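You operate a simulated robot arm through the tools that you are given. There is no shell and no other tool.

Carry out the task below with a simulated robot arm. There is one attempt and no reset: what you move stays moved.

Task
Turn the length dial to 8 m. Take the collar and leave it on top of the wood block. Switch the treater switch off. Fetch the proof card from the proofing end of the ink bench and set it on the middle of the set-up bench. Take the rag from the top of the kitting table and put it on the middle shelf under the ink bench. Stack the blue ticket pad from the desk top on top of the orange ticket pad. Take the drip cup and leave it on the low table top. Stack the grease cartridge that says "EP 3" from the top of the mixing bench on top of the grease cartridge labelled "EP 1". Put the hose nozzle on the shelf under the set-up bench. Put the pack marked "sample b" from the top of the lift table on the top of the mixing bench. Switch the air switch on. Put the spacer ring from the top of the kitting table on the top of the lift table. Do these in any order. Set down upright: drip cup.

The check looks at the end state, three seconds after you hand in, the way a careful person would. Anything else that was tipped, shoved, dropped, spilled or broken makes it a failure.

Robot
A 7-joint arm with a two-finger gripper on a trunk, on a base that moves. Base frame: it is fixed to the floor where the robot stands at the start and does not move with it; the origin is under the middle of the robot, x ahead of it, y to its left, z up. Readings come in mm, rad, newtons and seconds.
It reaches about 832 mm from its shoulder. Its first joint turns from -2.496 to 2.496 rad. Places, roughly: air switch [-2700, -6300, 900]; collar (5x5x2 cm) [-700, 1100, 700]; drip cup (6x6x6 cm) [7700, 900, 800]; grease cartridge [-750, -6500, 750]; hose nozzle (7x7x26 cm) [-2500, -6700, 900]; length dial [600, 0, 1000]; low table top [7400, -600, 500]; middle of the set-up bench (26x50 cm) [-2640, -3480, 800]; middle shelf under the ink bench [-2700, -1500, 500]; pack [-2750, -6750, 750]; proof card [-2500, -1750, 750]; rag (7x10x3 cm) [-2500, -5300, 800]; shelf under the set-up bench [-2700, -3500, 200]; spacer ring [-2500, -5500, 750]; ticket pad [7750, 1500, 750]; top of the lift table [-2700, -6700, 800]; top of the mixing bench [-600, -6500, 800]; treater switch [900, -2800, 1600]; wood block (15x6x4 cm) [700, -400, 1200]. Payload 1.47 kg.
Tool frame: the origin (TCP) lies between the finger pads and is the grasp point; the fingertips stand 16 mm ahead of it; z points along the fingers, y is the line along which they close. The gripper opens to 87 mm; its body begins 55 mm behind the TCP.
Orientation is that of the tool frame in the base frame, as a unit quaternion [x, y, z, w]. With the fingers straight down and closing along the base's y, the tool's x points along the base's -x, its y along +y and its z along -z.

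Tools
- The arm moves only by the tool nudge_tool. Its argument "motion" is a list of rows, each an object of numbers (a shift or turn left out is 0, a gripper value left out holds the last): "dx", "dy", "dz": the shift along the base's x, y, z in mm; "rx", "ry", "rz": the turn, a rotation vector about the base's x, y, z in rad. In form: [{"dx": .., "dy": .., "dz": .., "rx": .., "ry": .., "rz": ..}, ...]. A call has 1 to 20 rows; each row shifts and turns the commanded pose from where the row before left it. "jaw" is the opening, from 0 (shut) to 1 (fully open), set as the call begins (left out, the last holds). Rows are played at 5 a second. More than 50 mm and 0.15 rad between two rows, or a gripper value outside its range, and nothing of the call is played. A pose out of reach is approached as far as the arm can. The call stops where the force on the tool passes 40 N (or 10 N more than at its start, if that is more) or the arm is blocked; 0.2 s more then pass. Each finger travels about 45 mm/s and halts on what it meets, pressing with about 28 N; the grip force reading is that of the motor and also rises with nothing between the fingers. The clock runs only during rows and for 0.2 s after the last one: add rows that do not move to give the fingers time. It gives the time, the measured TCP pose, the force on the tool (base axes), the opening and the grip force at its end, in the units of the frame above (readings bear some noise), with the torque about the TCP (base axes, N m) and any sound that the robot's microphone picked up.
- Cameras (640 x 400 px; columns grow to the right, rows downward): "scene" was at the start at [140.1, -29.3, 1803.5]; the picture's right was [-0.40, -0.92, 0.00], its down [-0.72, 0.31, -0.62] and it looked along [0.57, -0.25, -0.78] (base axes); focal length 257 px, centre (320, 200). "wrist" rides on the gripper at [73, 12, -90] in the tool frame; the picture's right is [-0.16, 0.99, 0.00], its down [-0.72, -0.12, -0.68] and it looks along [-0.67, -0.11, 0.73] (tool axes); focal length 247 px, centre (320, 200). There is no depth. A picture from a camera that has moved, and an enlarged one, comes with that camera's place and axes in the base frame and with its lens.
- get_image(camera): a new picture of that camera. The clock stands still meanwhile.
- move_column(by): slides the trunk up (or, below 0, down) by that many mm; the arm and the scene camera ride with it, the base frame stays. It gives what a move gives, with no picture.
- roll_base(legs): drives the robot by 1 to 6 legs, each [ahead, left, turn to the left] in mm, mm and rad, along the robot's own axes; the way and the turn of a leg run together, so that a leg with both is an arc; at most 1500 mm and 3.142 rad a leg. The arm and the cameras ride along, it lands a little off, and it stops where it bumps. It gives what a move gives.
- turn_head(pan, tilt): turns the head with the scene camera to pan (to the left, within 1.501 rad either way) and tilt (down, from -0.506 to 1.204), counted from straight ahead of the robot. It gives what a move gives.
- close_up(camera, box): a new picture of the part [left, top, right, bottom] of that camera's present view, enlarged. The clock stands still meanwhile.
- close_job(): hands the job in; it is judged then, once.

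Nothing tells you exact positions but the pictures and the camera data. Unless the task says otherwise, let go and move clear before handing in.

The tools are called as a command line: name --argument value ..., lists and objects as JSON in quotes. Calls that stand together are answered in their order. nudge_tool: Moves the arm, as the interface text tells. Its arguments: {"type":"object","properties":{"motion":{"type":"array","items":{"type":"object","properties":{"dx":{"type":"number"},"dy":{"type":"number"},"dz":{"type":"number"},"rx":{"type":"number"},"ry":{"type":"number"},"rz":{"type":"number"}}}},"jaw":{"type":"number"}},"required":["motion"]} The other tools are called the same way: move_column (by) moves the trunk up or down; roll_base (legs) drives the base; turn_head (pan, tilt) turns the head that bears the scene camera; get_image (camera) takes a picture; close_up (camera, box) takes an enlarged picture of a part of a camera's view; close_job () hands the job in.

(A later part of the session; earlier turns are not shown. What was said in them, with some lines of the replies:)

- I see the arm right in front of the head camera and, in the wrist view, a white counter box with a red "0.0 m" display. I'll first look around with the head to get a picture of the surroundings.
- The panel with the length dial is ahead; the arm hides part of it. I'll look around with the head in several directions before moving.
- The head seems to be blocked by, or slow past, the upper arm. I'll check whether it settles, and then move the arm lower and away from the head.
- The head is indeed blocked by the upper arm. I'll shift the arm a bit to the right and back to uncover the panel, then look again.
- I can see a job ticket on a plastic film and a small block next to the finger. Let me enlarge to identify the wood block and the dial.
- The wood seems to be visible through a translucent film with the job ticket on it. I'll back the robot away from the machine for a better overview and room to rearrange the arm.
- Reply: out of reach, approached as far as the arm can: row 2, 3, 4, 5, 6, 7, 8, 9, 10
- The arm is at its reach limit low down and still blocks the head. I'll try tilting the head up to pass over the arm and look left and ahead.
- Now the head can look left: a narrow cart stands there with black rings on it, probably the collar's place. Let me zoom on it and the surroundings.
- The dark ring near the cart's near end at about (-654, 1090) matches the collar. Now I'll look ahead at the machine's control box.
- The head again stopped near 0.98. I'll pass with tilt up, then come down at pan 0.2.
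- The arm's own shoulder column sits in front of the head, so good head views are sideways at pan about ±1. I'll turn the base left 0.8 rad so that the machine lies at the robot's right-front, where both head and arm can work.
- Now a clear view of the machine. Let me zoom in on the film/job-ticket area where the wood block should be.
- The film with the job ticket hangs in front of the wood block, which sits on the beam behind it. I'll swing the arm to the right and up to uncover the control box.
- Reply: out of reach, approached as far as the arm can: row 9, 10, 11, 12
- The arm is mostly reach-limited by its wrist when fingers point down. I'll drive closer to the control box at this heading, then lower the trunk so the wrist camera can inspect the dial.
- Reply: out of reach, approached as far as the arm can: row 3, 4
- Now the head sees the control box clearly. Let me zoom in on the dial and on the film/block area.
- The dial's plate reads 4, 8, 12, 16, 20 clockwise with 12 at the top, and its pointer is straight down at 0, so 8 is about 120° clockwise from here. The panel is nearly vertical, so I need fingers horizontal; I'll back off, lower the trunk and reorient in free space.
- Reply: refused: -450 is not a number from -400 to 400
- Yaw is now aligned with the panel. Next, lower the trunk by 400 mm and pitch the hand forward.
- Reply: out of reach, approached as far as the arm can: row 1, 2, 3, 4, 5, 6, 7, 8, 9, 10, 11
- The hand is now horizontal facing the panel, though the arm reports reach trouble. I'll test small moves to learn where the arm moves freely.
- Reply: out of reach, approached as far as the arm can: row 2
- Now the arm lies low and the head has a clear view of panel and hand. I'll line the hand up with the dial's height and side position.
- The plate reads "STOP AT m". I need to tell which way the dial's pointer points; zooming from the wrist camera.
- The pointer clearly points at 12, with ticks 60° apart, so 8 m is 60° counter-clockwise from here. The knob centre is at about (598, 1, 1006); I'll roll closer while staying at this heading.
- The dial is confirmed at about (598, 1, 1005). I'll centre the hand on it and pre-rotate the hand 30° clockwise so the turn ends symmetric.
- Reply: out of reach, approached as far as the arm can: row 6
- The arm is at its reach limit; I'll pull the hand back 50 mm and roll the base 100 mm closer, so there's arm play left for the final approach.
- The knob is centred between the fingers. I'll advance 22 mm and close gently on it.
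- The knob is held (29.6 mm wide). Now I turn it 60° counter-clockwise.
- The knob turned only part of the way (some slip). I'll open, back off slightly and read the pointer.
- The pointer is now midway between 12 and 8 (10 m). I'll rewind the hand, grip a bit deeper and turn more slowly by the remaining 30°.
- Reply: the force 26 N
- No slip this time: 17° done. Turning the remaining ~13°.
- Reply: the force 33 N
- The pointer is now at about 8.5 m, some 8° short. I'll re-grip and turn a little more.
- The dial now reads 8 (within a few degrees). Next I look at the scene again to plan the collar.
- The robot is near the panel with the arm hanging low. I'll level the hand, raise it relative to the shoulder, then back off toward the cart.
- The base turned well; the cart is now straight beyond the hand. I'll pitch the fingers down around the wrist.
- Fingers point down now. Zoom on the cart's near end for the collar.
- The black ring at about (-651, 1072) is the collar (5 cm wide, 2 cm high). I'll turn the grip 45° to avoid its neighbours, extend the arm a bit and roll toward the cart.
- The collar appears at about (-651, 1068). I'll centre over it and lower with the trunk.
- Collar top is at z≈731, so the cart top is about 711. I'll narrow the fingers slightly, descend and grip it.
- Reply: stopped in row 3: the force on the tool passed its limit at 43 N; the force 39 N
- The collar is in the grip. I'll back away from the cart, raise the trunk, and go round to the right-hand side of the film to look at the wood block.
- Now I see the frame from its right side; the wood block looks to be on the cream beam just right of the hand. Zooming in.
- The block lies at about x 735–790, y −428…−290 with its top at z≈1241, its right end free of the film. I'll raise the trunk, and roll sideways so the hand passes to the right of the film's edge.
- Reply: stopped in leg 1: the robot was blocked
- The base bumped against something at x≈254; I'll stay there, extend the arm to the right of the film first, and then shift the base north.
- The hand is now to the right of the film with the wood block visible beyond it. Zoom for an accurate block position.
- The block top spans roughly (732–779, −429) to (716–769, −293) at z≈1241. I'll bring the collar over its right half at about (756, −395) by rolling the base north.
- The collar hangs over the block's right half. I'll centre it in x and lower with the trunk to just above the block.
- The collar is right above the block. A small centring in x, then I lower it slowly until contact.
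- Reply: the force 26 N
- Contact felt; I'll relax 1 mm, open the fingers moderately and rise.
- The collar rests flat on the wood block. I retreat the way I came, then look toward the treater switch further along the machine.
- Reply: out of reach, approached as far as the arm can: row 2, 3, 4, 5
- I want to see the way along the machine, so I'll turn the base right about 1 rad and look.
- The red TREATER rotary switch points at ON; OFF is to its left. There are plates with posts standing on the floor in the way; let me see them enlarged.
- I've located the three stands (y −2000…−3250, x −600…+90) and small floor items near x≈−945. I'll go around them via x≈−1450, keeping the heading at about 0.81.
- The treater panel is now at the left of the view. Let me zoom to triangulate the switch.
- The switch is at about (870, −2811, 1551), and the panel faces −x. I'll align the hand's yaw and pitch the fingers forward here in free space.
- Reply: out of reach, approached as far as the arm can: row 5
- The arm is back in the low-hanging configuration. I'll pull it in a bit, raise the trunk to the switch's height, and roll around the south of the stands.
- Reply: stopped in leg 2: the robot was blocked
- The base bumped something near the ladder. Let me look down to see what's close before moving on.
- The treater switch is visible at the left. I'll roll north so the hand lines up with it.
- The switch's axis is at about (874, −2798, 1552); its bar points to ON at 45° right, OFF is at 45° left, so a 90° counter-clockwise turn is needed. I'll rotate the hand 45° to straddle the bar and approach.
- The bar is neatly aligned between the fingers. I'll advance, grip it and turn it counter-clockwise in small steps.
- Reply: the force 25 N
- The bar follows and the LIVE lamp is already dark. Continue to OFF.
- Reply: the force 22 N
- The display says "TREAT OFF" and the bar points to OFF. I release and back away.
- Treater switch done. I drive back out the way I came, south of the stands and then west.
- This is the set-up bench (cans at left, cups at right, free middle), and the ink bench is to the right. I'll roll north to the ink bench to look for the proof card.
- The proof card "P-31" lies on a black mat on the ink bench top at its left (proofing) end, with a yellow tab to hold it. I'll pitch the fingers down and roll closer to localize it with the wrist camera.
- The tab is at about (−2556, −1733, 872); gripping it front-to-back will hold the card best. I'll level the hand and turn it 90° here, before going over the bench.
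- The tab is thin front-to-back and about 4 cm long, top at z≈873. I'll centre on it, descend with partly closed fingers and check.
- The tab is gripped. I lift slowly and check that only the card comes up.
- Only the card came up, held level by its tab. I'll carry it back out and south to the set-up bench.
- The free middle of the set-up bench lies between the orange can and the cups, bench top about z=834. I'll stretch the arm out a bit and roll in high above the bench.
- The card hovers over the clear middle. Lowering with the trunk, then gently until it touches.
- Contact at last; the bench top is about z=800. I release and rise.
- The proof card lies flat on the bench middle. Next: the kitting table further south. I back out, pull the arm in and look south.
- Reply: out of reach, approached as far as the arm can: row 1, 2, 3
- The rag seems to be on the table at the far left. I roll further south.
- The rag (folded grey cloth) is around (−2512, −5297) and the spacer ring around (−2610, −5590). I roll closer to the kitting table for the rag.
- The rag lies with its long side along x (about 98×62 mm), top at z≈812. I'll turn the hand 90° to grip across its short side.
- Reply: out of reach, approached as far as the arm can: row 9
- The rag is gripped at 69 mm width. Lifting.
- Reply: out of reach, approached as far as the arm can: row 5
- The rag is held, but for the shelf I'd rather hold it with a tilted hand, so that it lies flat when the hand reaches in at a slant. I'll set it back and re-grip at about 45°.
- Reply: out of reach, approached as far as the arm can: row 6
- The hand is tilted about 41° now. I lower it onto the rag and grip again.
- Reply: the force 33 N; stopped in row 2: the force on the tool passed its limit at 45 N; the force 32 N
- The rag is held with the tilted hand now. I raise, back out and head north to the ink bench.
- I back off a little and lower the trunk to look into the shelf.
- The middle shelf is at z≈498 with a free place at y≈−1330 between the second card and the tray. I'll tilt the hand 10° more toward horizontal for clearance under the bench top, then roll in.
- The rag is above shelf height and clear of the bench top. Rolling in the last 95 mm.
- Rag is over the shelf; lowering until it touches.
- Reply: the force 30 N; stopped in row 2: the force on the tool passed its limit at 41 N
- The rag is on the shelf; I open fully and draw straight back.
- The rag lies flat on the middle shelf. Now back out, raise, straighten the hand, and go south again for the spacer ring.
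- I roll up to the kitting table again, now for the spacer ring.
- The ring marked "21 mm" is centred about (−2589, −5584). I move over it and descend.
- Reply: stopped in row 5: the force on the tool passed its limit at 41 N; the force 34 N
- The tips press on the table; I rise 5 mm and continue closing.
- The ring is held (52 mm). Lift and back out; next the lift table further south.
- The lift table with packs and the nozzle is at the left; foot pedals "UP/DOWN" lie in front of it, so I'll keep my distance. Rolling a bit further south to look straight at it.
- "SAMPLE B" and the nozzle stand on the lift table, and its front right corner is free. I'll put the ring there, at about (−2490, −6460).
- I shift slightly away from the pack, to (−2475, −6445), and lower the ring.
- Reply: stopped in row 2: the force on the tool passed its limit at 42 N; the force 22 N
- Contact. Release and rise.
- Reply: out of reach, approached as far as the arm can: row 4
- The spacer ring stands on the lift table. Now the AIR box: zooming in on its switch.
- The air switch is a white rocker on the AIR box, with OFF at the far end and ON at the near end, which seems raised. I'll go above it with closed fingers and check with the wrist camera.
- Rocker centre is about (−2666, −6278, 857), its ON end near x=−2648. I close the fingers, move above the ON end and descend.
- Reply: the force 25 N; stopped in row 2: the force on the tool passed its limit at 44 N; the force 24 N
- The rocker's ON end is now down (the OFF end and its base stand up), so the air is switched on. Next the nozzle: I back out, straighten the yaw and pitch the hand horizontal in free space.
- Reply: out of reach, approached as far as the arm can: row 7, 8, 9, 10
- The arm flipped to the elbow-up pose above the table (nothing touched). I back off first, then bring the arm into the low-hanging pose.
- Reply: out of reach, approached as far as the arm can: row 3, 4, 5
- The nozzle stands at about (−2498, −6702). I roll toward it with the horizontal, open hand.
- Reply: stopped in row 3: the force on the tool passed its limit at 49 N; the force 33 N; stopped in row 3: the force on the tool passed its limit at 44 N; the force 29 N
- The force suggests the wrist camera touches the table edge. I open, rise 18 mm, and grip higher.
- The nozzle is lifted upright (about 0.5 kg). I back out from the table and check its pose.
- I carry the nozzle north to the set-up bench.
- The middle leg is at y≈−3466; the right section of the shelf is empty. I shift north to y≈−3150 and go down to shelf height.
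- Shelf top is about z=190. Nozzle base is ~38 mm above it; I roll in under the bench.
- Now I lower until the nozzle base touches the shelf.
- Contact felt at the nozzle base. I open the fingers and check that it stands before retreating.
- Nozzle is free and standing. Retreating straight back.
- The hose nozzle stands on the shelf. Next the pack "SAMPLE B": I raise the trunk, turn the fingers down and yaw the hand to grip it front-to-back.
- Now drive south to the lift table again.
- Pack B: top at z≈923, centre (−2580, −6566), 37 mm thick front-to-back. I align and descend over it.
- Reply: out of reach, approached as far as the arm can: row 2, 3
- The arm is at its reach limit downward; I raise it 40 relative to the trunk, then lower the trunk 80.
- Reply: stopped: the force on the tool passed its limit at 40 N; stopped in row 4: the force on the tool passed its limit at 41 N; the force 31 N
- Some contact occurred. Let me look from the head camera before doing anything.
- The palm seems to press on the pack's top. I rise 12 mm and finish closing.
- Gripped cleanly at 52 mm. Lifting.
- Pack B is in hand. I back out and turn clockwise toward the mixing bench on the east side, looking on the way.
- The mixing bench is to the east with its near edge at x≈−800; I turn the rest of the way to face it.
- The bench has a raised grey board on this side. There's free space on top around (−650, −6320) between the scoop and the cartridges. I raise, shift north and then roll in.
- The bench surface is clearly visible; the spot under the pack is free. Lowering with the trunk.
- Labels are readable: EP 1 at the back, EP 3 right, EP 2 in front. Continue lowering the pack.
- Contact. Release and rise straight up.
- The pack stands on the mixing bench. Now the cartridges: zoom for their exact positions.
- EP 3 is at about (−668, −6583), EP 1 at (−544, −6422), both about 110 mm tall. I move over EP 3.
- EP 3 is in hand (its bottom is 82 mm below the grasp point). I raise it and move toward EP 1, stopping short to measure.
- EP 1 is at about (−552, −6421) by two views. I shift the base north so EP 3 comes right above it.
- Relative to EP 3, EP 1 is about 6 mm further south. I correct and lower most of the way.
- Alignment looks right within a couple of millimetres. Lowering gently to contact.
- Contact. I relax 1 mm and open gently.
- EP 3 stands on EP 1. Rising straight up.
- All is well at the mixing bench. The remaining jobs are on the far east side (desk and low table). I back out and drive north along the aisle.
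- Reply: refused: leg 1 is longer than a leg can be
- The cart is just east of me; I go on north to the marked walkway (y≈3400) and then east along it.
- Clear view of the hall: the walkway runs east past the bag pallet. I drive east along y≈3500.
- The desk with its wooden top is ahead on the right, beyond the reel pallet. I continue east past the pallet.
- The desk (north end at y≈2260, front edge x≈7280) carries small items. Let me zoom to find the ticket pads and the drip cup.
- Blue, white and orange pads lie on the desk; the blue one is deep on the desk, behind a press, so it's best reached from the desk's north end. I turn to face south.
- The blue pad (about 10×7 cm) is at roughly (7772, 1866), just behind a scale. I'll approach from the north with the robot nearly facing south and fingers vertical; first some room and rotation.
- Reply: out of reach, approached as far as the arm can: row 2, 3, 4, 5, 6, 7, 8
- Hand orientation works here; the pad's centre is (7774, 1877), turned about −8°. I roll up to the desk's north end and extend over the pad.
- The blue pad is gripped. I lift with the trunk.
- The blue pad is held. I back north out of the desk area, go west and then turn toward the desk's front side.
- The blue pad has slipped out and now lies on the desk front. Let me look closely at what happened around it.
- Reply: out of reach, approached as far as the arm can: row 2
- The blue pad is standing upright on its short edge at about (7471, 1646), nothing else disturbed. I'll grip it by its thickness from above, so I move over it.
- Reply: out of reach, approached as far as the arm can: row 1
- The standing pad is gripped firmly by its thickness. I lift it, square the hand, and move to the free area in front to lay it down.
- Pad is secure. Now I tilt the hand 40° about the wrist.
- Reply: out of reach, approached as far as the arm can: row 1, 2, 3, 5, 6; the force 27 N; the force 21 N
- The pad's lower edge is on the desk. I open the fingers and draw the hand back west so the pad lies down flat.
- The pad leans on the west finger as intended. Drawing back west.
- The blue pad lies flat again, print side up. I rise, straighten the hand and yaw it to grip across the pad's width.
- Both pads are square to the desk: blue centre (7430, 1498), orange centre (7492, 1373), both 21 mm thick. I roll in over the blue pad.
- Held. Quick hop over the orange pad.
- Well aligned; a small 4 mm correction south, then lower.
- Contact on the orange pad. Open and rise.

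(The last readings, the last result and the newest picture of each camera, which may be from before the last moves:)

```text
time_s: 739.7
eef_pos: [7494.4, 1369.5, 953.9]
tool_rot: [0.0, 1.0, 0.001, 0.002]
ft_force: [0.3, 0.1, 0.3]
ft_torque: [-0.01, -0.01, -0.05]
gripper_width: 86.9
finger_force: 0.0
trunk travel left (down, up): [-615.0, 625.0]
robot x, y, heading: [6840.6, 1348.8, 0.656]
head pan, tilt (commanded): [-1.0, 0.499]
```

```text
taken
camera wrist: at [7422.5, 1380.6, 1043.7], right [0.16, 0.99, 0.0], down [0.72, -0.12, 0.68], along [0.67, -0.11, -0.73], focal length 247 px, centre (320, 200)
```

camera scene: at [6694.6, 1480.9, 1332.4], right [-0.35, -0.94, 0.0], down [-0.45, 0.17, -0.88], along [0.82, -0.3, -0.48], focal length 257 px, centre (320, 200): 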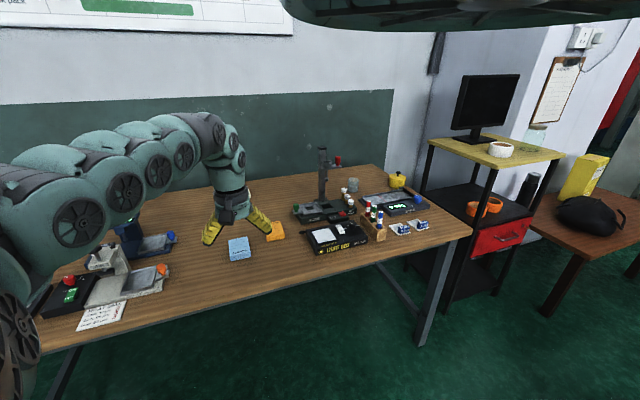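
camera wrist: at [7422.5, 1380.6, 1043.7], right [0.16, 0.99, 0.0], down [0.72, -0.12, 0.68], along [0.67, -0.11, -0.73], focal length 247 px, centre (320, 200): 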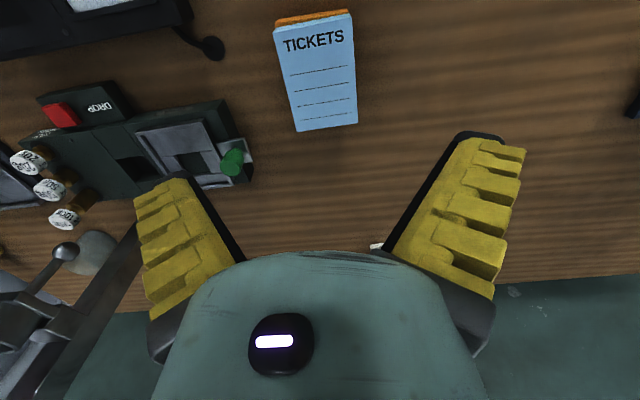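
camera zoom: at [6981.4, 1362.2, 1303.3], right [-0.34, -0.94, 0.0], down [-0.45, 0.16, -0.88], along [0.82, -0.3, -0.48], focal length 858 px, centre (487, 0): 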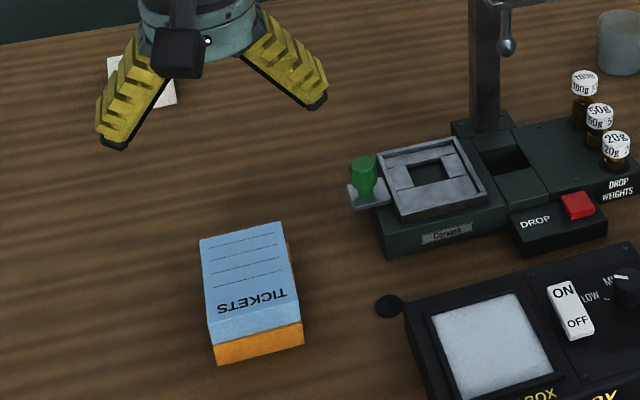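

The blue pad sits squarely on the orange pad. Last job: the grey drip cup at about (7700, 940). It needs a straight-ahead reach, so I back off and turn the base to heading 0.

move_column --by 120

roll_base --legs '[[-190, 146, 0], [-213, -277, 0]]'

get_image --camera "scene"

```text
time_s: 741.2
eef_pos: [7495.4, 1368.9, 1073.5]
tool_rot: [0.001, 1.0, 0.001, 0.002]
ft_force: [-0.6, 0.5, 0.0]
ft_torque: [-0.02, 0.02, 0.02]
gripper_width: 87.0
finger_force: 0.1
trunk travel left (down, up): [-735.0, 505.0]
robot x, y, heading: [6837.7, 1348.4, 0.648]
head pan, tilt (commanded): [-1.0, 0.499]
```

```text
time_s: 744.9
eef_pos: [7253.8, 1020.6, 1073.9]
tool_rot: [0.005, 1.0, 0.001, 0.002]
ft_force: [-0.1, 0.9, -0.3]
ft_torque: [0.0, 0.02, -0.02]
gripper_width: 87.1
finger_force: 0.0
trunk travel left (down, up): [-735.0, 505.0]
robot x, y, heading: [6597.1, 1006.6, 0.64]
head pan, tilt (commanded): [-1.0, 0.499]
```

```text
taken
camera scene: at [6739.8, 1016.5, 1423.4], right [-0.35, -0.94, 0.0], down [-0.45, 0.17, -0.88], along [0.82, -0.31, -0.48], focal length 257 px, centre (320, 200)
```

scene: 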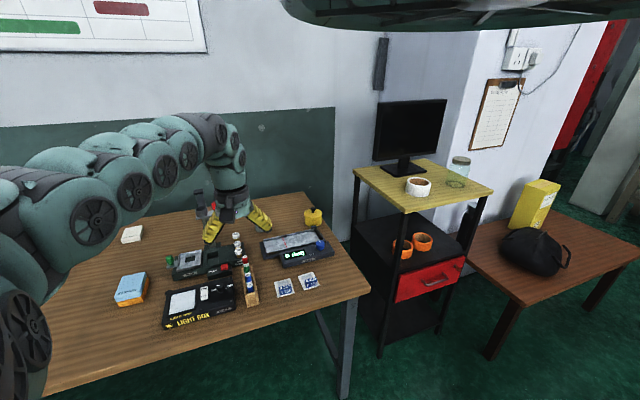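

roll_base --legs '[[0, 0, -0.64]]'

nudge_tool --motion '[{"dx": 5, "dy": 48}, {"dx": 5, "dy": 48}, {"dx": 5, "dy": 48}, {"dx": 5, "dy": 48}, {"dx": 5, "dy": 48}, {"dx": 5, "dy": 48}]'

get_image --camera "wrist"

```text
time_s: 747.0
eef_pos: [7132.3, 626.3, 1075.1]
tool_rot: [0.319, 0.948, 0.0, 0.002]
ft_force: [0.0, 0.8, 0.3]
ft_torque: [-0.01, 0.0, 0.04]
gripper_width: 87.0
finger_force: 0.1
trunk travel left (down, up): [-735.0, 505.0]
robot x, y, heading: [6595.4, 1005.3, 0.003]
head pan, tilt (commanded): [-1.0, 0.499]
```

```text
time_s: 748.4
eef_pos: [7252.6, 854.5, 1056.0]
tool_rot: [0.319, 0.948, 0.0, 0.001]
ft_force: [-0.3, 0.4, 0.2]
ft_torque: [0.01, -0.02, 0.02]
gripper_width: 86.8
finger_force: 0.1
out of reach, approached as far as the arm can: row 2, 3, 4, 5, 6
trunk travel left (down, up): [-735.0, 505.0]
robot x, y, heading: [6596.3, 1005.5, 0.004]
head pan, tilt (commanded): [-1.0, 0.499]
```

```text
taken
camera wrist: at [7202.0, 907.0, 1145.2], right [0.72, 0.69, 0.0], down [0.5, -0.53, 0.68], along [0.47, -0.49, -0.73], focal length 247 px, centre (320, 200)
```

wrist: 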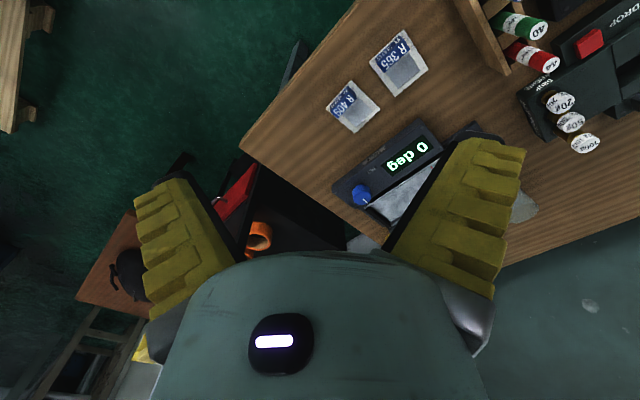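

nudge_tool --motion '[{"dx": 18, "dy": 38}, {"dx": 18, "dy": 38}, {"dx": 15, "dy": 38}, {"dx": 5, "dy": 36}]'

nudge_tool --motion '[{"rz": 0.131}, {"rz": 0.131}, {"rz": 0.131}, {"rz": 0.131}, {"rz": 0.126}]'

get_image --camera "wrist"

```text
time_s: 749.4
eef_pos: [7308.9, 1004.2, 1053.9]
tool_rot: [0.32, 0.947, 0.0, 0.002]
ft_force: [-0.1, -0.6, 0.6]
ft_torque: [0.03, 0.0, -0.02]
gripper_width: 87.2
finger_force: 0.0
trunk travel left (down, up): [-735.0, 505.0]
robot x, y, heading: [6599.1, 1004.8, 0.004]
head pan, tilt (commanded): [-1.0, 0.499]
```

```text
time_s: 750.6
eef_pos: [7307.5, 1004.2, 1054.9]
tool_rot: [-0.002, 1.0, 0.002, 0.003]
ft_force: [0.2, 0.4, 0.3]
ft_torque: [0.03, 0.03, -0.02]
gripper_width: 86.7
finger_force: 0.1
trunk travel left (down, up): [-735.0, 505.0]
robot x, y, heading: [6601.0, 1008.7, -0.002]
head pan, tilt (commanded): [-1.0, 0.499]
```

```text
taken
camera wrist: at [7234.2, 1014.4, 1144.2], right [0.15, 0.99, 0.0], down [0.72, -0.11, 0.68], along [0.68, -0.1, -0.73], focal length 247 px, centre (320, 200)
```

wrist: 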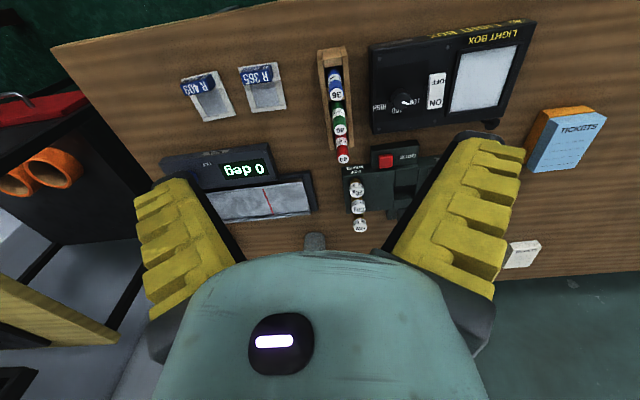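

I can see the cup just beyond the weights. I roll east so the hand comes over it.

roll_base --legs '[[270, -62, 0]]'

get_image --camera "wrist"

```text
time_s: 752.5
eef_pos: [7575.6, 947.5, 1054.5]
tool_rot: [-0.004, 1.0, 0.001, 0.004]
ft_force: [0.6, -0.5, 0.2]
ft_torque: [-0.02, -0.03, 0.03]
gripper_width: 87.1
finger_force: 0.1
trunk travel left (down, up): [-735.0, 505.0]
robot x, y, heading: [6867.6, 946.4, 0.01]
head pan, tilt (commanded): [-1.0, 0.499]
```

```text
taken
camera wrist: at [7503.9, 958.1, 1144.2], right [0.15, 0.99, 0.0], down [0.72, -0.11, 0.68], along [0.68, -0.1, -0.73], focal length 247 px, centre (320, 200)
```

wrist: 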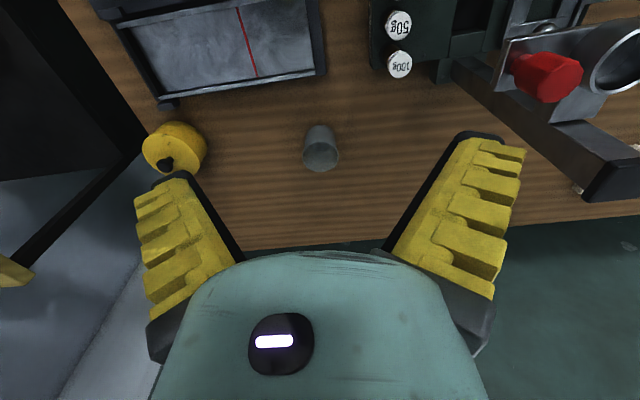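

The cup's centre is about (7711, 929). To stay clear of the desk edge I tilt the hand 12° forward for extra reach, then roll a bit closer.

nudge_tool --motion '[{"dx": 29, "dz": 1.5, "ry": -0.105}, {"dx": 29, "dz": 4.5, "ry": -0.105}]'

roll_base --legs '[[78, -17, 0]]'

move_column --by -120

get_image --camera "wrist"

```text
time_s: 753.1
eef_pos: [7637.0, 948.7, 1062.1]
tool_rot: [-0.004, 0.994, 0.001, 0.107]
ft_force: [-0.7, 0.7, 0.7]
ft_torque: [0.0, -0.01, 0.0]
gripper_width: 87.1
finger_force: 0.1
trunk travel left (down, up): [-735.0, 505.0]
robot x, y, heading: [6868.2, 947.5, 0.011]
head pan, tilt (commanded): [-1.0, 0.499]
```

```text
time_s: 754.2
eef_pos: [7714.1, 931.8, 1061.9]
tool_rot: [-0.005, 0.994, 0.001, 0.107]
ft_force: [-0.5, -0.9, -0.3]
ft_torque: [-0.01, 0.03, 0.03]
gripper_width: 86.7
finger_force: 0.0
trunk travel left (down, up): [-735.0, 505.0]
robot x, y, heading: [6945.8, 930.5, 0.004]
head pan, tilt (commanded): [-1.0, 0.499]
```

```text
time_s: 755.7
eef_pos: [7714.8, 933.7, 942.8]
tool_rot: [-0.004, 0.994, 0.001, 0.107]
ft_force: [-0.4, 0.1, 0.1]
ft_torque: [0.0, 0.04, -0.01]
gripper_width: 87.0
finger_force: 0.0
trunk travel left (down, up): [-615.0, 625.0]
robot x, y, heading: [6946.2, 928.8, 0.006]
head pan, tilt (commanded): [-1.0, 0.499]
```

```text
taken
camera wrist: at [7624.3, 942.6, 1014.3], right [0.15, 0.99, 0.03], down [0.56, -0.11, 0.82], along [0.81, -0.1, -0.57], focal length 247 px, centre (320, 200)
```

wrist: 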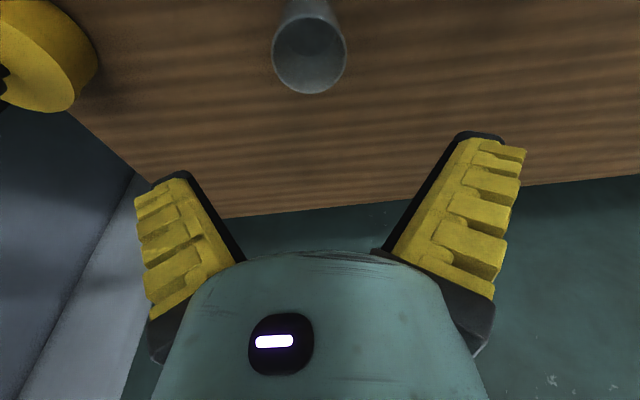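

nudge_tool --motion '[{"dx": -3, "dy": -5}]'

move_column --by -100

get_image --camera "wrist"

```text
time_s: 756.1
eef_pos: [7709.0, 928.2, 940.9]
tool_rot: [-0.003, 0.994, -0.001, 0.108]
ft_force: [-0.5, -0.2, -0.3]
ft_torque: [0.01, -0.03, -0.01]
gripper_width: 87.0
finger_force: 0.0
trunk travel left (down, up): [-615.0, 625.0]
robot x, y, heading: [6945.6, 929.8, 0.012]
head pan, tilt (commanded): [-1.0, 0.499]
```

```text
time_s: 757.4
eef_pos: [7709.2, 926.5, 842.1]
tool_rot: [-0.004, 0.994, 0.0, 0.107]
ft_force: [0.4, -0.2, 0.5]
ft_torque: [0.03, -0.01, -0.02]
gripper_width: 87.0
finger_force: 0.0
trunk travel left (down, up): [-515.0, 725.0]
robot x, y, heading: [6946.9, 926.6, 0.009]
head pan, tilt (commanded): [-1.0, 0.499]
```

```text
taken
camera wrist: at [7621.0, 937.5, 913.8], right [0.15, 0.99, 0.03], down [0.56, -0.11, 0.82], along [0.81, -0.1, -0.57], focal length 247 px, centre (320, 200)
```

wrist: 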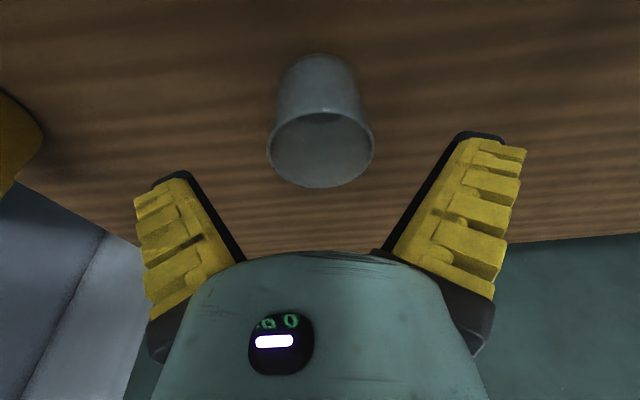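

nudge_tool --motion '[{"dx": -2, "dy": 1.5}]'

move_column --by -42

get_image --camera "wrist"

```text
time_s: 757.8
eef_pos: [7707.6, 929.5, 841.9]
tool_rot: [-0.005, 0.994, 0.001, 0.105]
ft_force: [-0.6, -0.3, -0.1]
ft_torque: [0.01, 0.02, 0.02]
gripper_width: 87.2
finger_force: 0.1
trunk travel left (down, up): [-515.0, 725.0]
robot x, y, heading: [6945.0, 930.9, 0.009]
head pan, tilt (commanded): [-1.0, 0.499]
```

```text
time_s: 758.7
eef_pos: [7709.7, 929.3, 799.5]
tool_rot: [-0.004, 0.994, 0.0, 0.107]
ft_force: [0.5, -0.2, -0.4]
ft_torque: [-0.02, 0.0, 0.01]
gripper_width: 87.4
finger_force: 0.1
trunk travel left (down, up): [-473.0, 767.0]
robot x, y, heading: [6944.7, 926.3, 0.011]
head pan, tilt (commanded): [-1.0, 0.499]
```

```text
taken
camera wrist: at [7619.0, 939.3, 872.0], right [0.15, 0.99, 0.03], down [0.56, -0.11, 0.82], along [0.81, -0.1, -0.57], focal length 247 px, centre (320, 200)
```

wrist: 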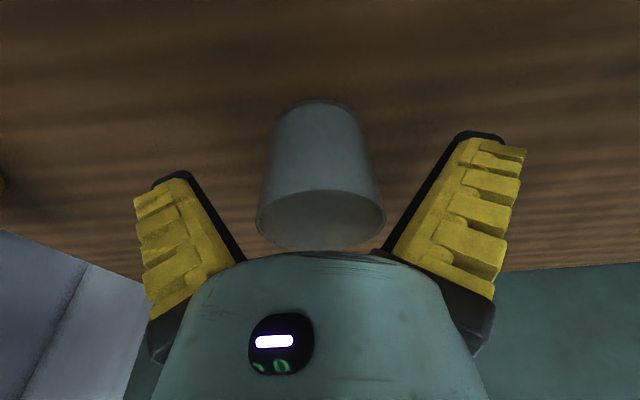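

nudge_tool --motion '[{"dx": 0}, {"dx": 0}, {"dx": 0}, {"dx": 0}, {"dx": 0}]' --jaw 0.1

move_column --by 30

get_image --camera "wrist"

```text
time_s: 759.9
eef_pos: [7708.7, 929.3, 799.1]
tool_rot: [-0.005, 0.994, 0.0, 0.106]
ft_force: [-0.4, -0.3, 0.1]
ft_torque: [-0.02, -0.02, 0.01]
gripper_width: 56.6
finger_force: 28.3
trunk travel left (down, up): [-473.0, 767.0]
robot x, y, heading: [6944.6, 928.9, 0.005]
head pan, tilt (commanded): [-1.0, 0.499]
```

```text
time_s: 760.6
eef_pos: [7707.7, 928.1, 829.6]
tool_rot: [-0.004, 0.994, 0.0, 0.107]
ft_force: [0.0, 0.1, 0.4]
ft_torque: [0.01, 0.0, 0.0]
gripper_width: 56.7
finger_force: 28.3
trunk travel left (down, up): [-503.0, 737.0]
robot x, y, heading: [6944.2, 930.0, 0.007]
head pan, tilt (commanded): [-1.0, 0.499]
```

```text
taken
camera wrist: at [7618.2, 939.3, 901.5], right [0.15, 0.99, 0.03], down [0.56, -0.11, 0.82], along [0.81, -0.1, -0.57], focal length 247 px, centre (320, 200)
```

wrist: 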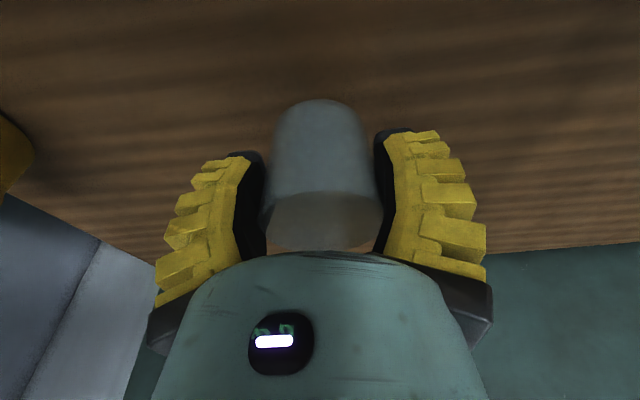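

The drip cup is held upright. I lift it well clear, back off west, and then turn south toward the low table.

move_column --by 240

roll_base --legs '[[-295, 0, 0], [0, 320, 0]]'

get_image --camera "wrist"

```text
time_s: 763.1
eef_pos: [7708.6, 928.9, 1069.5]
tool_rot: [-0.005, 0.994, 0.0, 0.107]
ft_force: [-1.5, 0.6, 0.5]
ft_torque: [0.0, -0.03, 0.01]
gripper_width: 56.3
finger_force: 28.0
trunk travel left (down, up): [-743.0, 497.0]
robot x, y, heading: [6946.1, 933.9, 0.007]
head pan, tilt (commanded): [-1.0, 0.499]
```

```text
time_s: 766.9
eef_pos: [7408.5, 1251.6, 1068.7]
tool_rot: [-0.007, 0.994, 0.001, 0.107]
ft_force: [0.1, -0.4, 0.0]
ft_torque: [-0.01, -0.03, -0.03]
gripper_width: 56.0
finger_force: 28.1
trunk travel left (down, up): [-743.0, 497.0]
robot x, y, heading: [6649.9, 1247.2, 0.012]
head pan, tilt (commanded): [-1.0, 0.499]
```

```text
taken
camera wrist: at [7319.7, 1261.0, 1141.7], right [0.14, 0.99, 0.03], down [0.56, -0.11, 0.82], along [0.81, -0.1, -0.57], focal length 247 px, centre (320, 200)
```

wrist: 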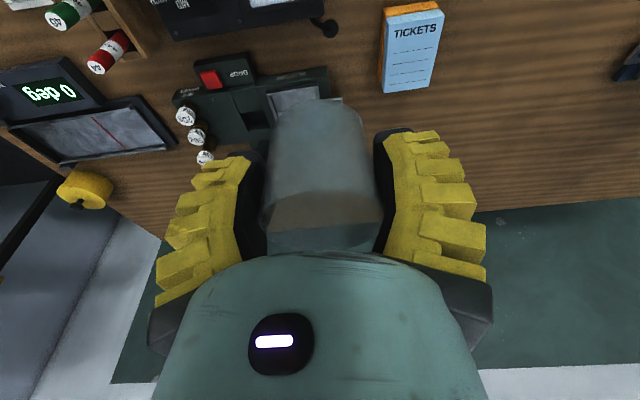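

roll_base --legs '[[0, 0, -1.2]]'

get_image --camera "scene"

```text
time_s: 770.3
eef_pos: [6926.8, 537.6, 1070.0]
tool_rot: [0.556, 0.824, -0.06, 0.089]
ft_force: [0.1, -0.2, -0.9]
ft_torque: [0.0, -0.02, 0.0]
gripper_width: 56.0
finger_force: 28.1
trunk travel left (down, up): [-743.0, 497.0]
robot x, y, heading: [6646.8, 1250.4, -1.183]
head pan, tilt (commanded): [-1.0, 0.499]
```

```text
taken
camera scene: at [6621.2, 1108.6, 1431.4], right [-0.82, 0.58, 0.0], down [0.28, 0.39, -0.88], along [-0.51, -0.72, -0.48], focal length 257 px, centre (320, 200)
```

scene: 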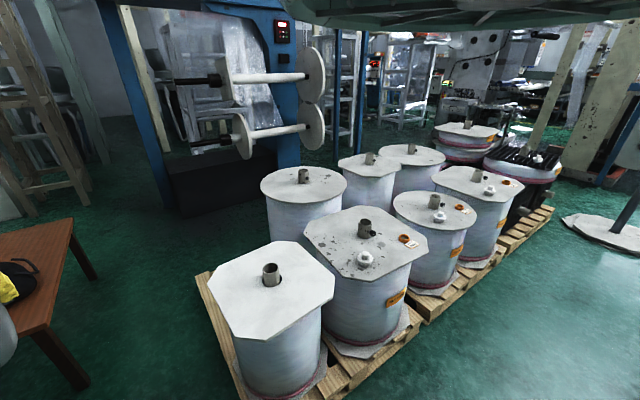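

I see the low table at the left; its north-west corner area is free and reachable from the gap north of it. First I fold the arm inward and down in steps.

nudge_tool --motion '[{"dx": -7.6, "dy": 18.5, "dz": -30}, {"dx": -7.6, "dy": 18.5, "dz": -30}, {"dx": -7.6, "dy": 18.5, "dz": -30}, {"dx": -7.6, "dy": 18.5, "dz": -30}, {"dx": -7.6, "dy": 18.5, "dz": -30}, {"dx": -7.6, "dy": 18.5, "dz": -30}]'

nudge_tool --motion '[{"dx": -12.3, "dy": 30.5}, {"dx": -12.3, "dy": 30.5}, {"dx": -12.3, "dy": 30.5}]'

get_image --camera "wrist"

```text
time_s: 771.7
eef_pos: [6881.2, 649.1, 889.1]
tool_rot: [0.555, 0.825, -0.062, 0.088]
ft_force: [-0.6, -0.6, 0.9]
ft_torque: [0.02, 0.01, -0.02]
gripper_width: 55.8
finger_force: 28.2
trunk travel left (down, up): [-743.0, 497.0]
robot x, y, heading: [6648.9, 1243.9, -1.186]
head pan, tilt (commanded): [-1.0, 0.499]
```

```text
time_s: 772.5
eef_pos: [6858.7, 698.5, 847.1]
tool_rot: [0.555, 0.825, -0.06, 0.088]
ft_force: [0.5, -0.2, 0.6]
ft_torque: [0.02, 0.0, 0.0]
gripper_width: 55.9
finger_force: 27.6
out of reach, approached as far as the arm can: row 1, 2, 3
trunk travel left (down, up): [-743.0, 497.0]
robot x, y, heading: [6645.7, 1246.5, -1.184]
head pan, tilt (commanded): [-1.0, 0.499]
```

```text
taken
camera wrist: at [6836.5, 786.3, 918.9], right [0.97, 0.23, 0.03], down [0.11, -0.57, 0.82], along [0.21, -0.79, -0.57], focal length 247 px, centre (320, 200)
```

wrist: 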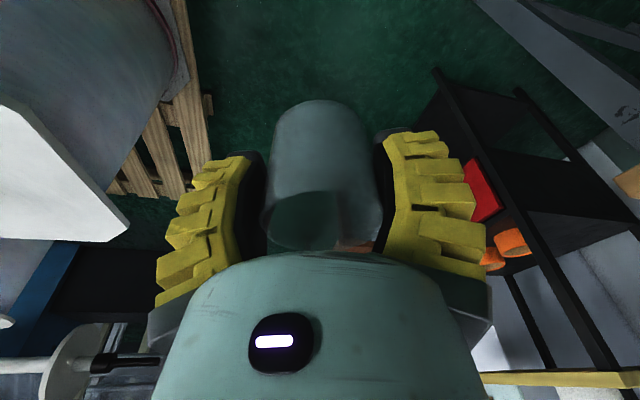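

roll_base --legs '[[511, 62, 0]]'

roll_base --legs '[[400, -110, 0]]'

get_image --camera "scene"

get_image --camera "wrist"

```text
time_s: 775.5
eef_pos: [7109.4, 251.6, 846.6]
tool_rot: [0.555, 0.825, -0.058, 0.088]
ft_force: [0.3, -0.1, -0.1]
ft_torque: [-0.01, 0.01, -0.01]
gripper_width: 55.8
finger_force: 27.8
trunk travel left (down, up): [-743.0, 497.0]
robot x, y, heading: [6895.6, 796.5, -1.19]
head pan, tilt (commanded): [-1.0, 0.499]
```

```text
time_s: 778.1
eef_pos: [7163.4, -162.1, 847.2]
tool_rot: [0.553, 0.826, -0.059, 0.088]
ft_force: [0.2, 0.1, 0.0]
ft_torque: [-0.03, 0.04, -0.02]
gripper_width: 55.6
finger_force: 28.0
trunk travel left (down, up): [-743.0, 497.0]
robot x, y, heading: [6947.8, 384.6, -1.179]
head pan, tilt (commanded): [-1.0, 0.499]
```

```text
taken
camera scene: at [6924.2, 246.8, 1431.4], right [-0.82, 0.57, 0.0], down [0.27, 0.39, -0.88], along [-0.5, -0.72, -0.48], focal length 257 px, centre (320, 200)
```

scene: 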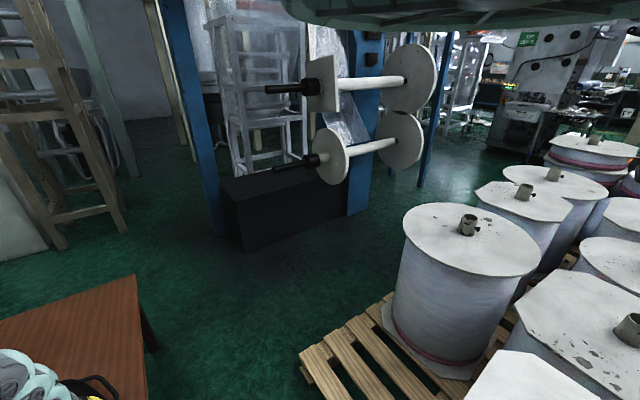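

```text
taken
camera wrist: at [7141.6, -74.5, 919.1], right [0.97, 0.23, 0.03], down [0.11, -0.56, 0.82], along [0.21, -0.79, -0.57], focal length 247 px, centre (320, 200)
```

wrist: 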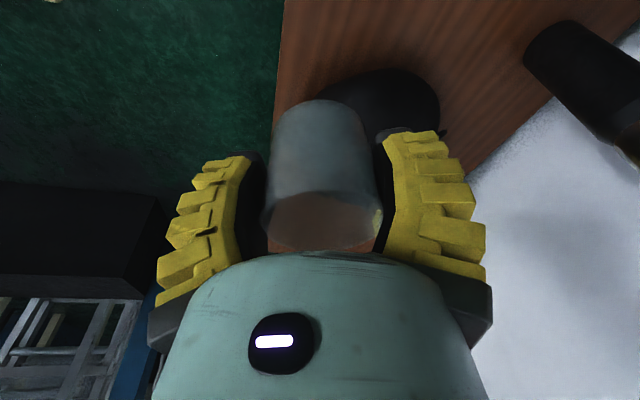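

The bag is closer to the table's north edge than I thought. I step back north a little to view the corner region.

roll_base --legs '[[-150, 62, 0]]'

get_image --camera "wrist"

```text
time_s: 779.5
eef_pos: [7163.7, -0.9, 847.1]
tool_rot: [0.552, 0.827, -0.059, 0.088]
ft_force: [-1.0, 0.2, 0.6]
ft_torque: [0.02, -0.01, 0.01]
gripper_width: 55.4
finger_force: 28.4
trunk travel left (down, up): [-743.0, 497.0]
robot x, y, heading: [6947.8, 544.5, -1.183]
head pan, tilt (commanded): [-1.0, 0.499]
```

```text
taken
camera wrist: at [7141.4, 86.3, 919.0], right [0.97, 0.23, 0.03], down [0.11, -0.56, 0.82], along [0.21, -0.79, -0.57], focal length 247 px, centre (320, 200)
```

wrist: 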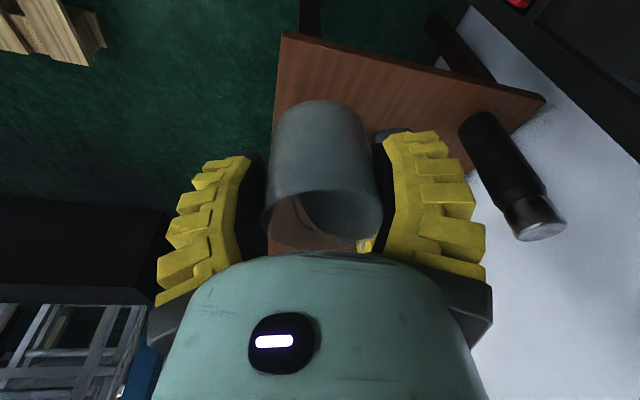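

The table spans x 7140–7648 with its north edge at y≈−83; the strip north of the bag is free. I'll set the cup at about (7255, −155).

roll_base --legs '[[152, -26, 0]]'

nudge_tool --motion '[{"dx": 20}, {"dx": 20}, {"dx": 15}]'

move_column --by -200

get_image --camera "wrist"

get_image --camera "scene"

```text
time_s: 780.9
eef_pos: [7197.0, -152.9, 846.8]
tool_rot: [0.553, 0.826, -0.059, 0.088]
ft_force: [0.4, -0.8, -1.3]
ft_torque: [0.05, 0.02, -0.01]
gripper_width: 55.1
finger_force: 28.4
trunk travel left (down, up): [-743.0, 497.0]
robot x, y, heading: [6983.3, 393.3, -1.187]
head pan, tilt (commanded): [-1.0, 0.499]
```

```text
time_s: 781.7
eef_pos: [7252.2, -153.2, 846.4]
tool_rot: [0.554, 0.826, -0.06, 0.088]
ft_force: [-0.2, 0.0, -0.4]
ft_torque: [0.0, -0.02, 0.04]
gripper_width: 55.5
finger_force: 27.9
trunk travel left (down, up): [-743.0, 497.0]
robot x, y, heading: [6981.7, 395.4, -1.181]
head pan, tilt (commanded): [-1.0, 0.499]
```

```text
time_s: 783.8
eef_pos: [7251.8, -152.0, 646.0]
tool_rot: [0.555, 0.825, -0.06, 0.088]
ft_force: [-0.4, 0.1, -0.4]
ft_torque: [-0.01, 0.04, 0.0]
gripper_width: 55.1
finger_force: 27.8
trunk travel left (down, up): [-543.0, 697.0]
robot x, y, heading: [6981.6, 396.4, -1.179]
head pan, tilt (commanded): [-1.0, 0.499]
```

```text
taken
camera wrist: at [7230.1, -65.2, 718.8], right [0.97, 0.23, 0.03], down [0.11, -0.56, 0.82], along [0.21, -0.79, -0.57], focal length 247 px, centre (320, 200)
```

wrist: 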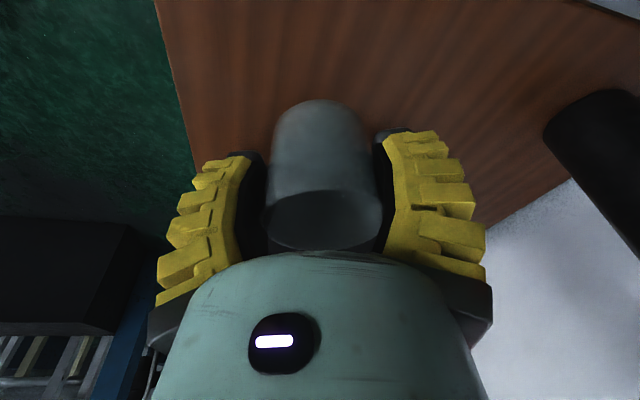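

```text
taken
camera scene: at [6957.6, 257.0, 1231.4], right [-0.82, 0.57, 0.0], down [0.27, 0.39, -0.88], along [-0.5, -0.72, -0.48], focal length 257 px, centre (320, 200)
```

scene: 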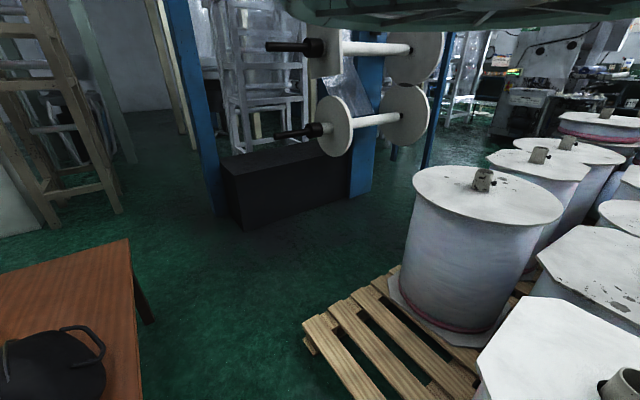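

The cup is over the free strip, bag well to the south. Lowering further.

move_column --by -95

get_image --camera "wrist"

move_column --by -10

move_column --by -8

```text
time_s: 785.1
eef_pos: [7252.7, -153.5, 552.4]
tool_rot: [0.553, 0.826, -0.06, 0.089]
ft_force: [0.2, -0.2, -0.3]
ft_torque: [0.02, 0.01, -0.02]
gripper_width: 55.1
finger_force: 28.0
trunk travel left (down, up): [-448.0, 792.0]
robot x, y, heading: [6979.9, 394.0, -1.186]
head pan, tilt (commanded): [-1.0, 0.499]
```

```text
taken
camera wrist: at [7230.2, -65.3, 623.9], right [0.97, 0.23, 0.03], down [0.11, -0.56, 0.82], along [0.21, -0.79, -0.57], focal length 247 px, centre (320, 200)
```

wrist: 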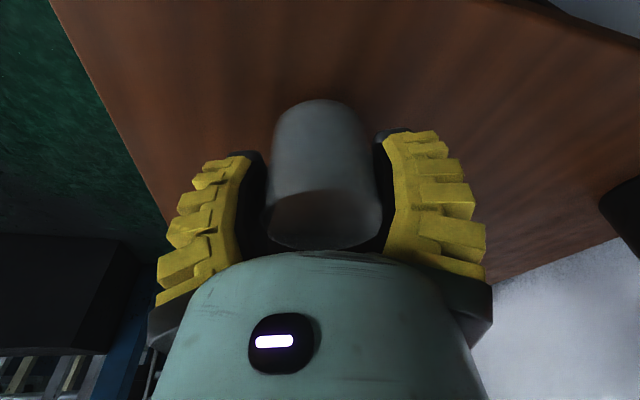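

```text
time_s: 785.7
eef_pos: [7252.9, -153.3, 542.4]
tool_rot: [0.554, 0.826, -0.059, 0.089]
ft_force: [0.3, -0.6, 0.5]
ft_torque: [0.01, 0.01, -0.01]
gripper_width: 55.2
finger_force: 27.5
trunk travel left (down, up): [-438.0, 802.0]
robot x, y, heading: [6980.3, 396.8, -1.181]
head pan, tilt (commanded): [-1.0, 0.499]
```

```text
time_s: 786.3
eef_pos: [7254.8, -154.7, 534.6]
tool_rot: [0.554, 0.826, -0.06, 0.089]
ft_force: [-0.3, 2.6, 18.1]
ft_torque: [-0.21, -0.14, 0.01]
gripper_width: 56.4
finger_force: 27.8
trunk travel left (down, up): [-430.0, 810.0]
robot x, y, heading: [6982.6, 396.3, -1.184]
head pan, tilt (commanded): [-1.0, 0.499]
```

Contact: the cup stands on the low table. I relieve the pressure, open, and check before leaving.

move_column --by 1.5

nudge_tool --motion '[{"dx": 0}, {"dx": 0}, {"dx": 0}, {"dx": 0}, {"dx": 0}]' --jaw 1.0

get_image --camera "wrist"

```text
time_s: 786.8
eef_pos: [7253.1, -154.3, 534.3]
tool_rot: [0.554, 0.825, -0.06, 0.089]
ft_force: [-0.1, -0.9, 3.4]
ft_torque: [-0.16, -0.08, -0.01]
gripper_width: 56.3
finger_force: 28.3
trunk travel left (down, up): [-431.0, 809.0]
robot x, y, heading: [6980.1, 391.3, -1.184]
head pan, tilt (commanded): [-1.0, 0.499]
```

```text
time_s: 788.0
eef_pos: [7252.7, -152.9, 533.8]
tool_rot: [0.554, 0.826, -0.059, 0.087]
ft_force: [0.9, -0.2, -0.2]
ft_torque: [0.02, -0.01, 0.0]
gripper_width: 87.1
finger_force: 0.0
trunk travel left (down, up): [-431.0, 809.0]
robot x, y, heading: [6981.3, 395.5, -1.183]
head pan, tilt (commanded): [-1.0, 0.499]
```

```text
taken
camera wrist: at [7230.1, -65.1, 607.3], right [0.97, 0.23, 0.03], down [0.11, -0.56, 0.82], along [0.21, -0.79, -0.57], focal length 247 px, centre (320, 200)
```

wrist: 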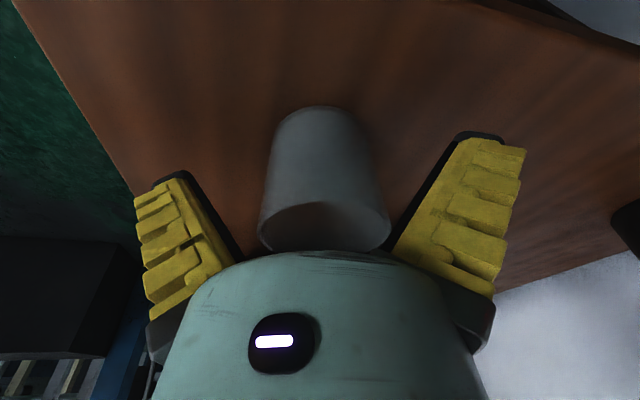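

move_column --by 180

get_image --camera "wrist"

move_column --by 150

roll_base --legs '[[-250, 60, 0]]'

get_image --camera "wrist"

```text
time_s: 790.0
eef_pos: [7253.0, -152.1, 714.8]
tool_rot: [0.554, 0.826, -0.059, 0.089]
ft_force: [-0.6, 0.8, -0.2]
ft_torque: [-0.02, 0.03, -0.02]
gripper_width: 87.1
finger_force: 0.0
trunk travel left (down, up): [-611.0, 629.0]
robot x, y, heading: [6980.4, 394.0, -1.182]
head pan, tilt (commanded): [-1.0, 0.499]
```

```text
taken
camera wrist: at [7230.0, -65.0, 787.1], right [0.97, 0.23, 0.03], down [0.11, -0.56, 0.82], along [0.21, -0.79, -0.57], focal length 247 px, centre (320, 200)
```

wrist: 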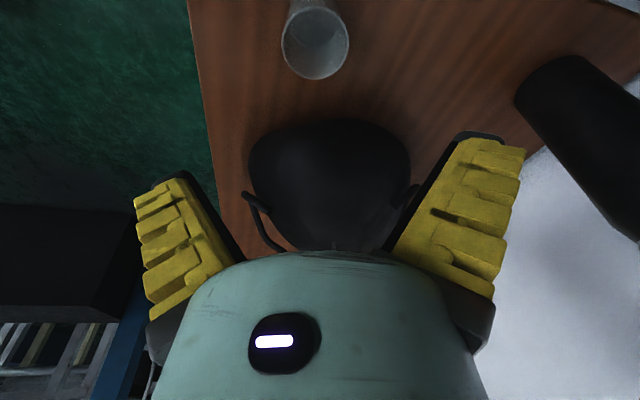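

```text
time_s: 791.7
eef_pos: [7253.4, -151.3, 864.1]
tool_rot: [0.554, 0.826, -0.059, 0.088]
ft_force: [0.3, 0.3, 0.7]
ft_torque: [-0.01, 0.0, -0.01]
gripper_width: 86.9
finger_force: 0.0
trunk travel left (down, up): [-761.0, 479.0]
robot x, y, heading: [6981.4, 396.3, -1.182]
head pan, tilt (commanded): [-1.0, 0.499]
```

```text
time_s: 793.6
eef_pos: [7214.5, 96.8, 865.0]
tool_rot: [0.555, 0.825, -0.059, 0.088]
ft_force: [0.3, -0.2, -0.3]
ft_torque: [-0.05, -0.02, 0.0]
gripper_width: 87.0
finger_force: 0.0
trunk travel left (down, up): [-761.0, 479.0]
robot x, y, heading: [6943.2, 645.7, -1.181]
head pan, tilt (commanded): [-1.0, 0.499]
```

```text
taken
camera wrist: at [7191.2, 184.5, 937.2], right [0.97, 0.23, 0.03], down [0.11, -0.56, 0.82], along [0.21, -0.79, -0.57], focal length 247 px, centre (320, 200)
```

wrist: 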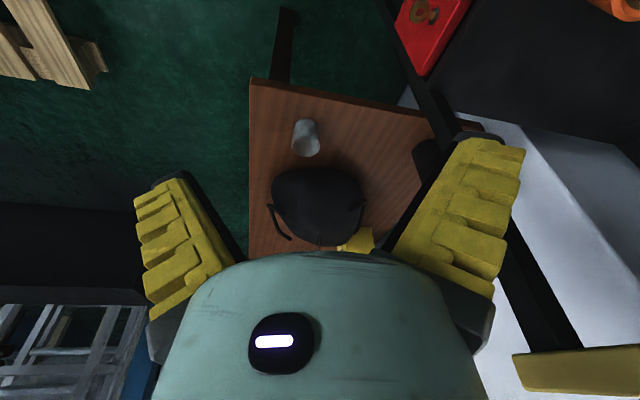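

The drip cup stands upright on the low table, clear of the bag, and all other tasks have been completed and checked. The hand is empty and clear, so I hand the job in.

close_job

```text
The job is handed in.
```

I did all twelve tasks and handed the job in. I don't have the result of the check.

- **Length dial:** The pointer is at about 7.9 m by my reading of the pictures, within a few degrees of the 8 mark.
- **Collar:** It lies flat on the right half of the wood block.
- **Treater switch:** It points to OFF and the display reads "TREAT OFF".
- **Proof card:** Card P-31 lies on the middle of the set-up bench.
- **Rag:** It lies flat on the middle shelf under the ink bench.
- **Ticket pads:** The blue pad sits squarely on the orange one. It slipped from the gripper once on the way and fell onto the desk. I picked it up again, print side up, and saw nothing else disturbed.
- **Drip cup:** It stands upright on the low table, near the north edge and clear of the bag.
- **Grease cartridges:** EP 3 stands on EP 1.
- **Hose nozzle:** It stands on the shelf under the set-up bench.
- **Pack "sample b":** It stands on top of the mixing bench.
- **Air switch:** I pressed the ON end of the rocker. I judged that it switched from the tilt of the rocker in the pictures. There was no lamp or sound to confirm it.
- **Spacer ring:** It lies on top of the lift table, at the front right corner.

The base bumped into something twice, once near the film machine and once near the ladder. The wrist camera also touched the lift table edge while I was gripping the nozzle. I saw nothing moved by any of these.
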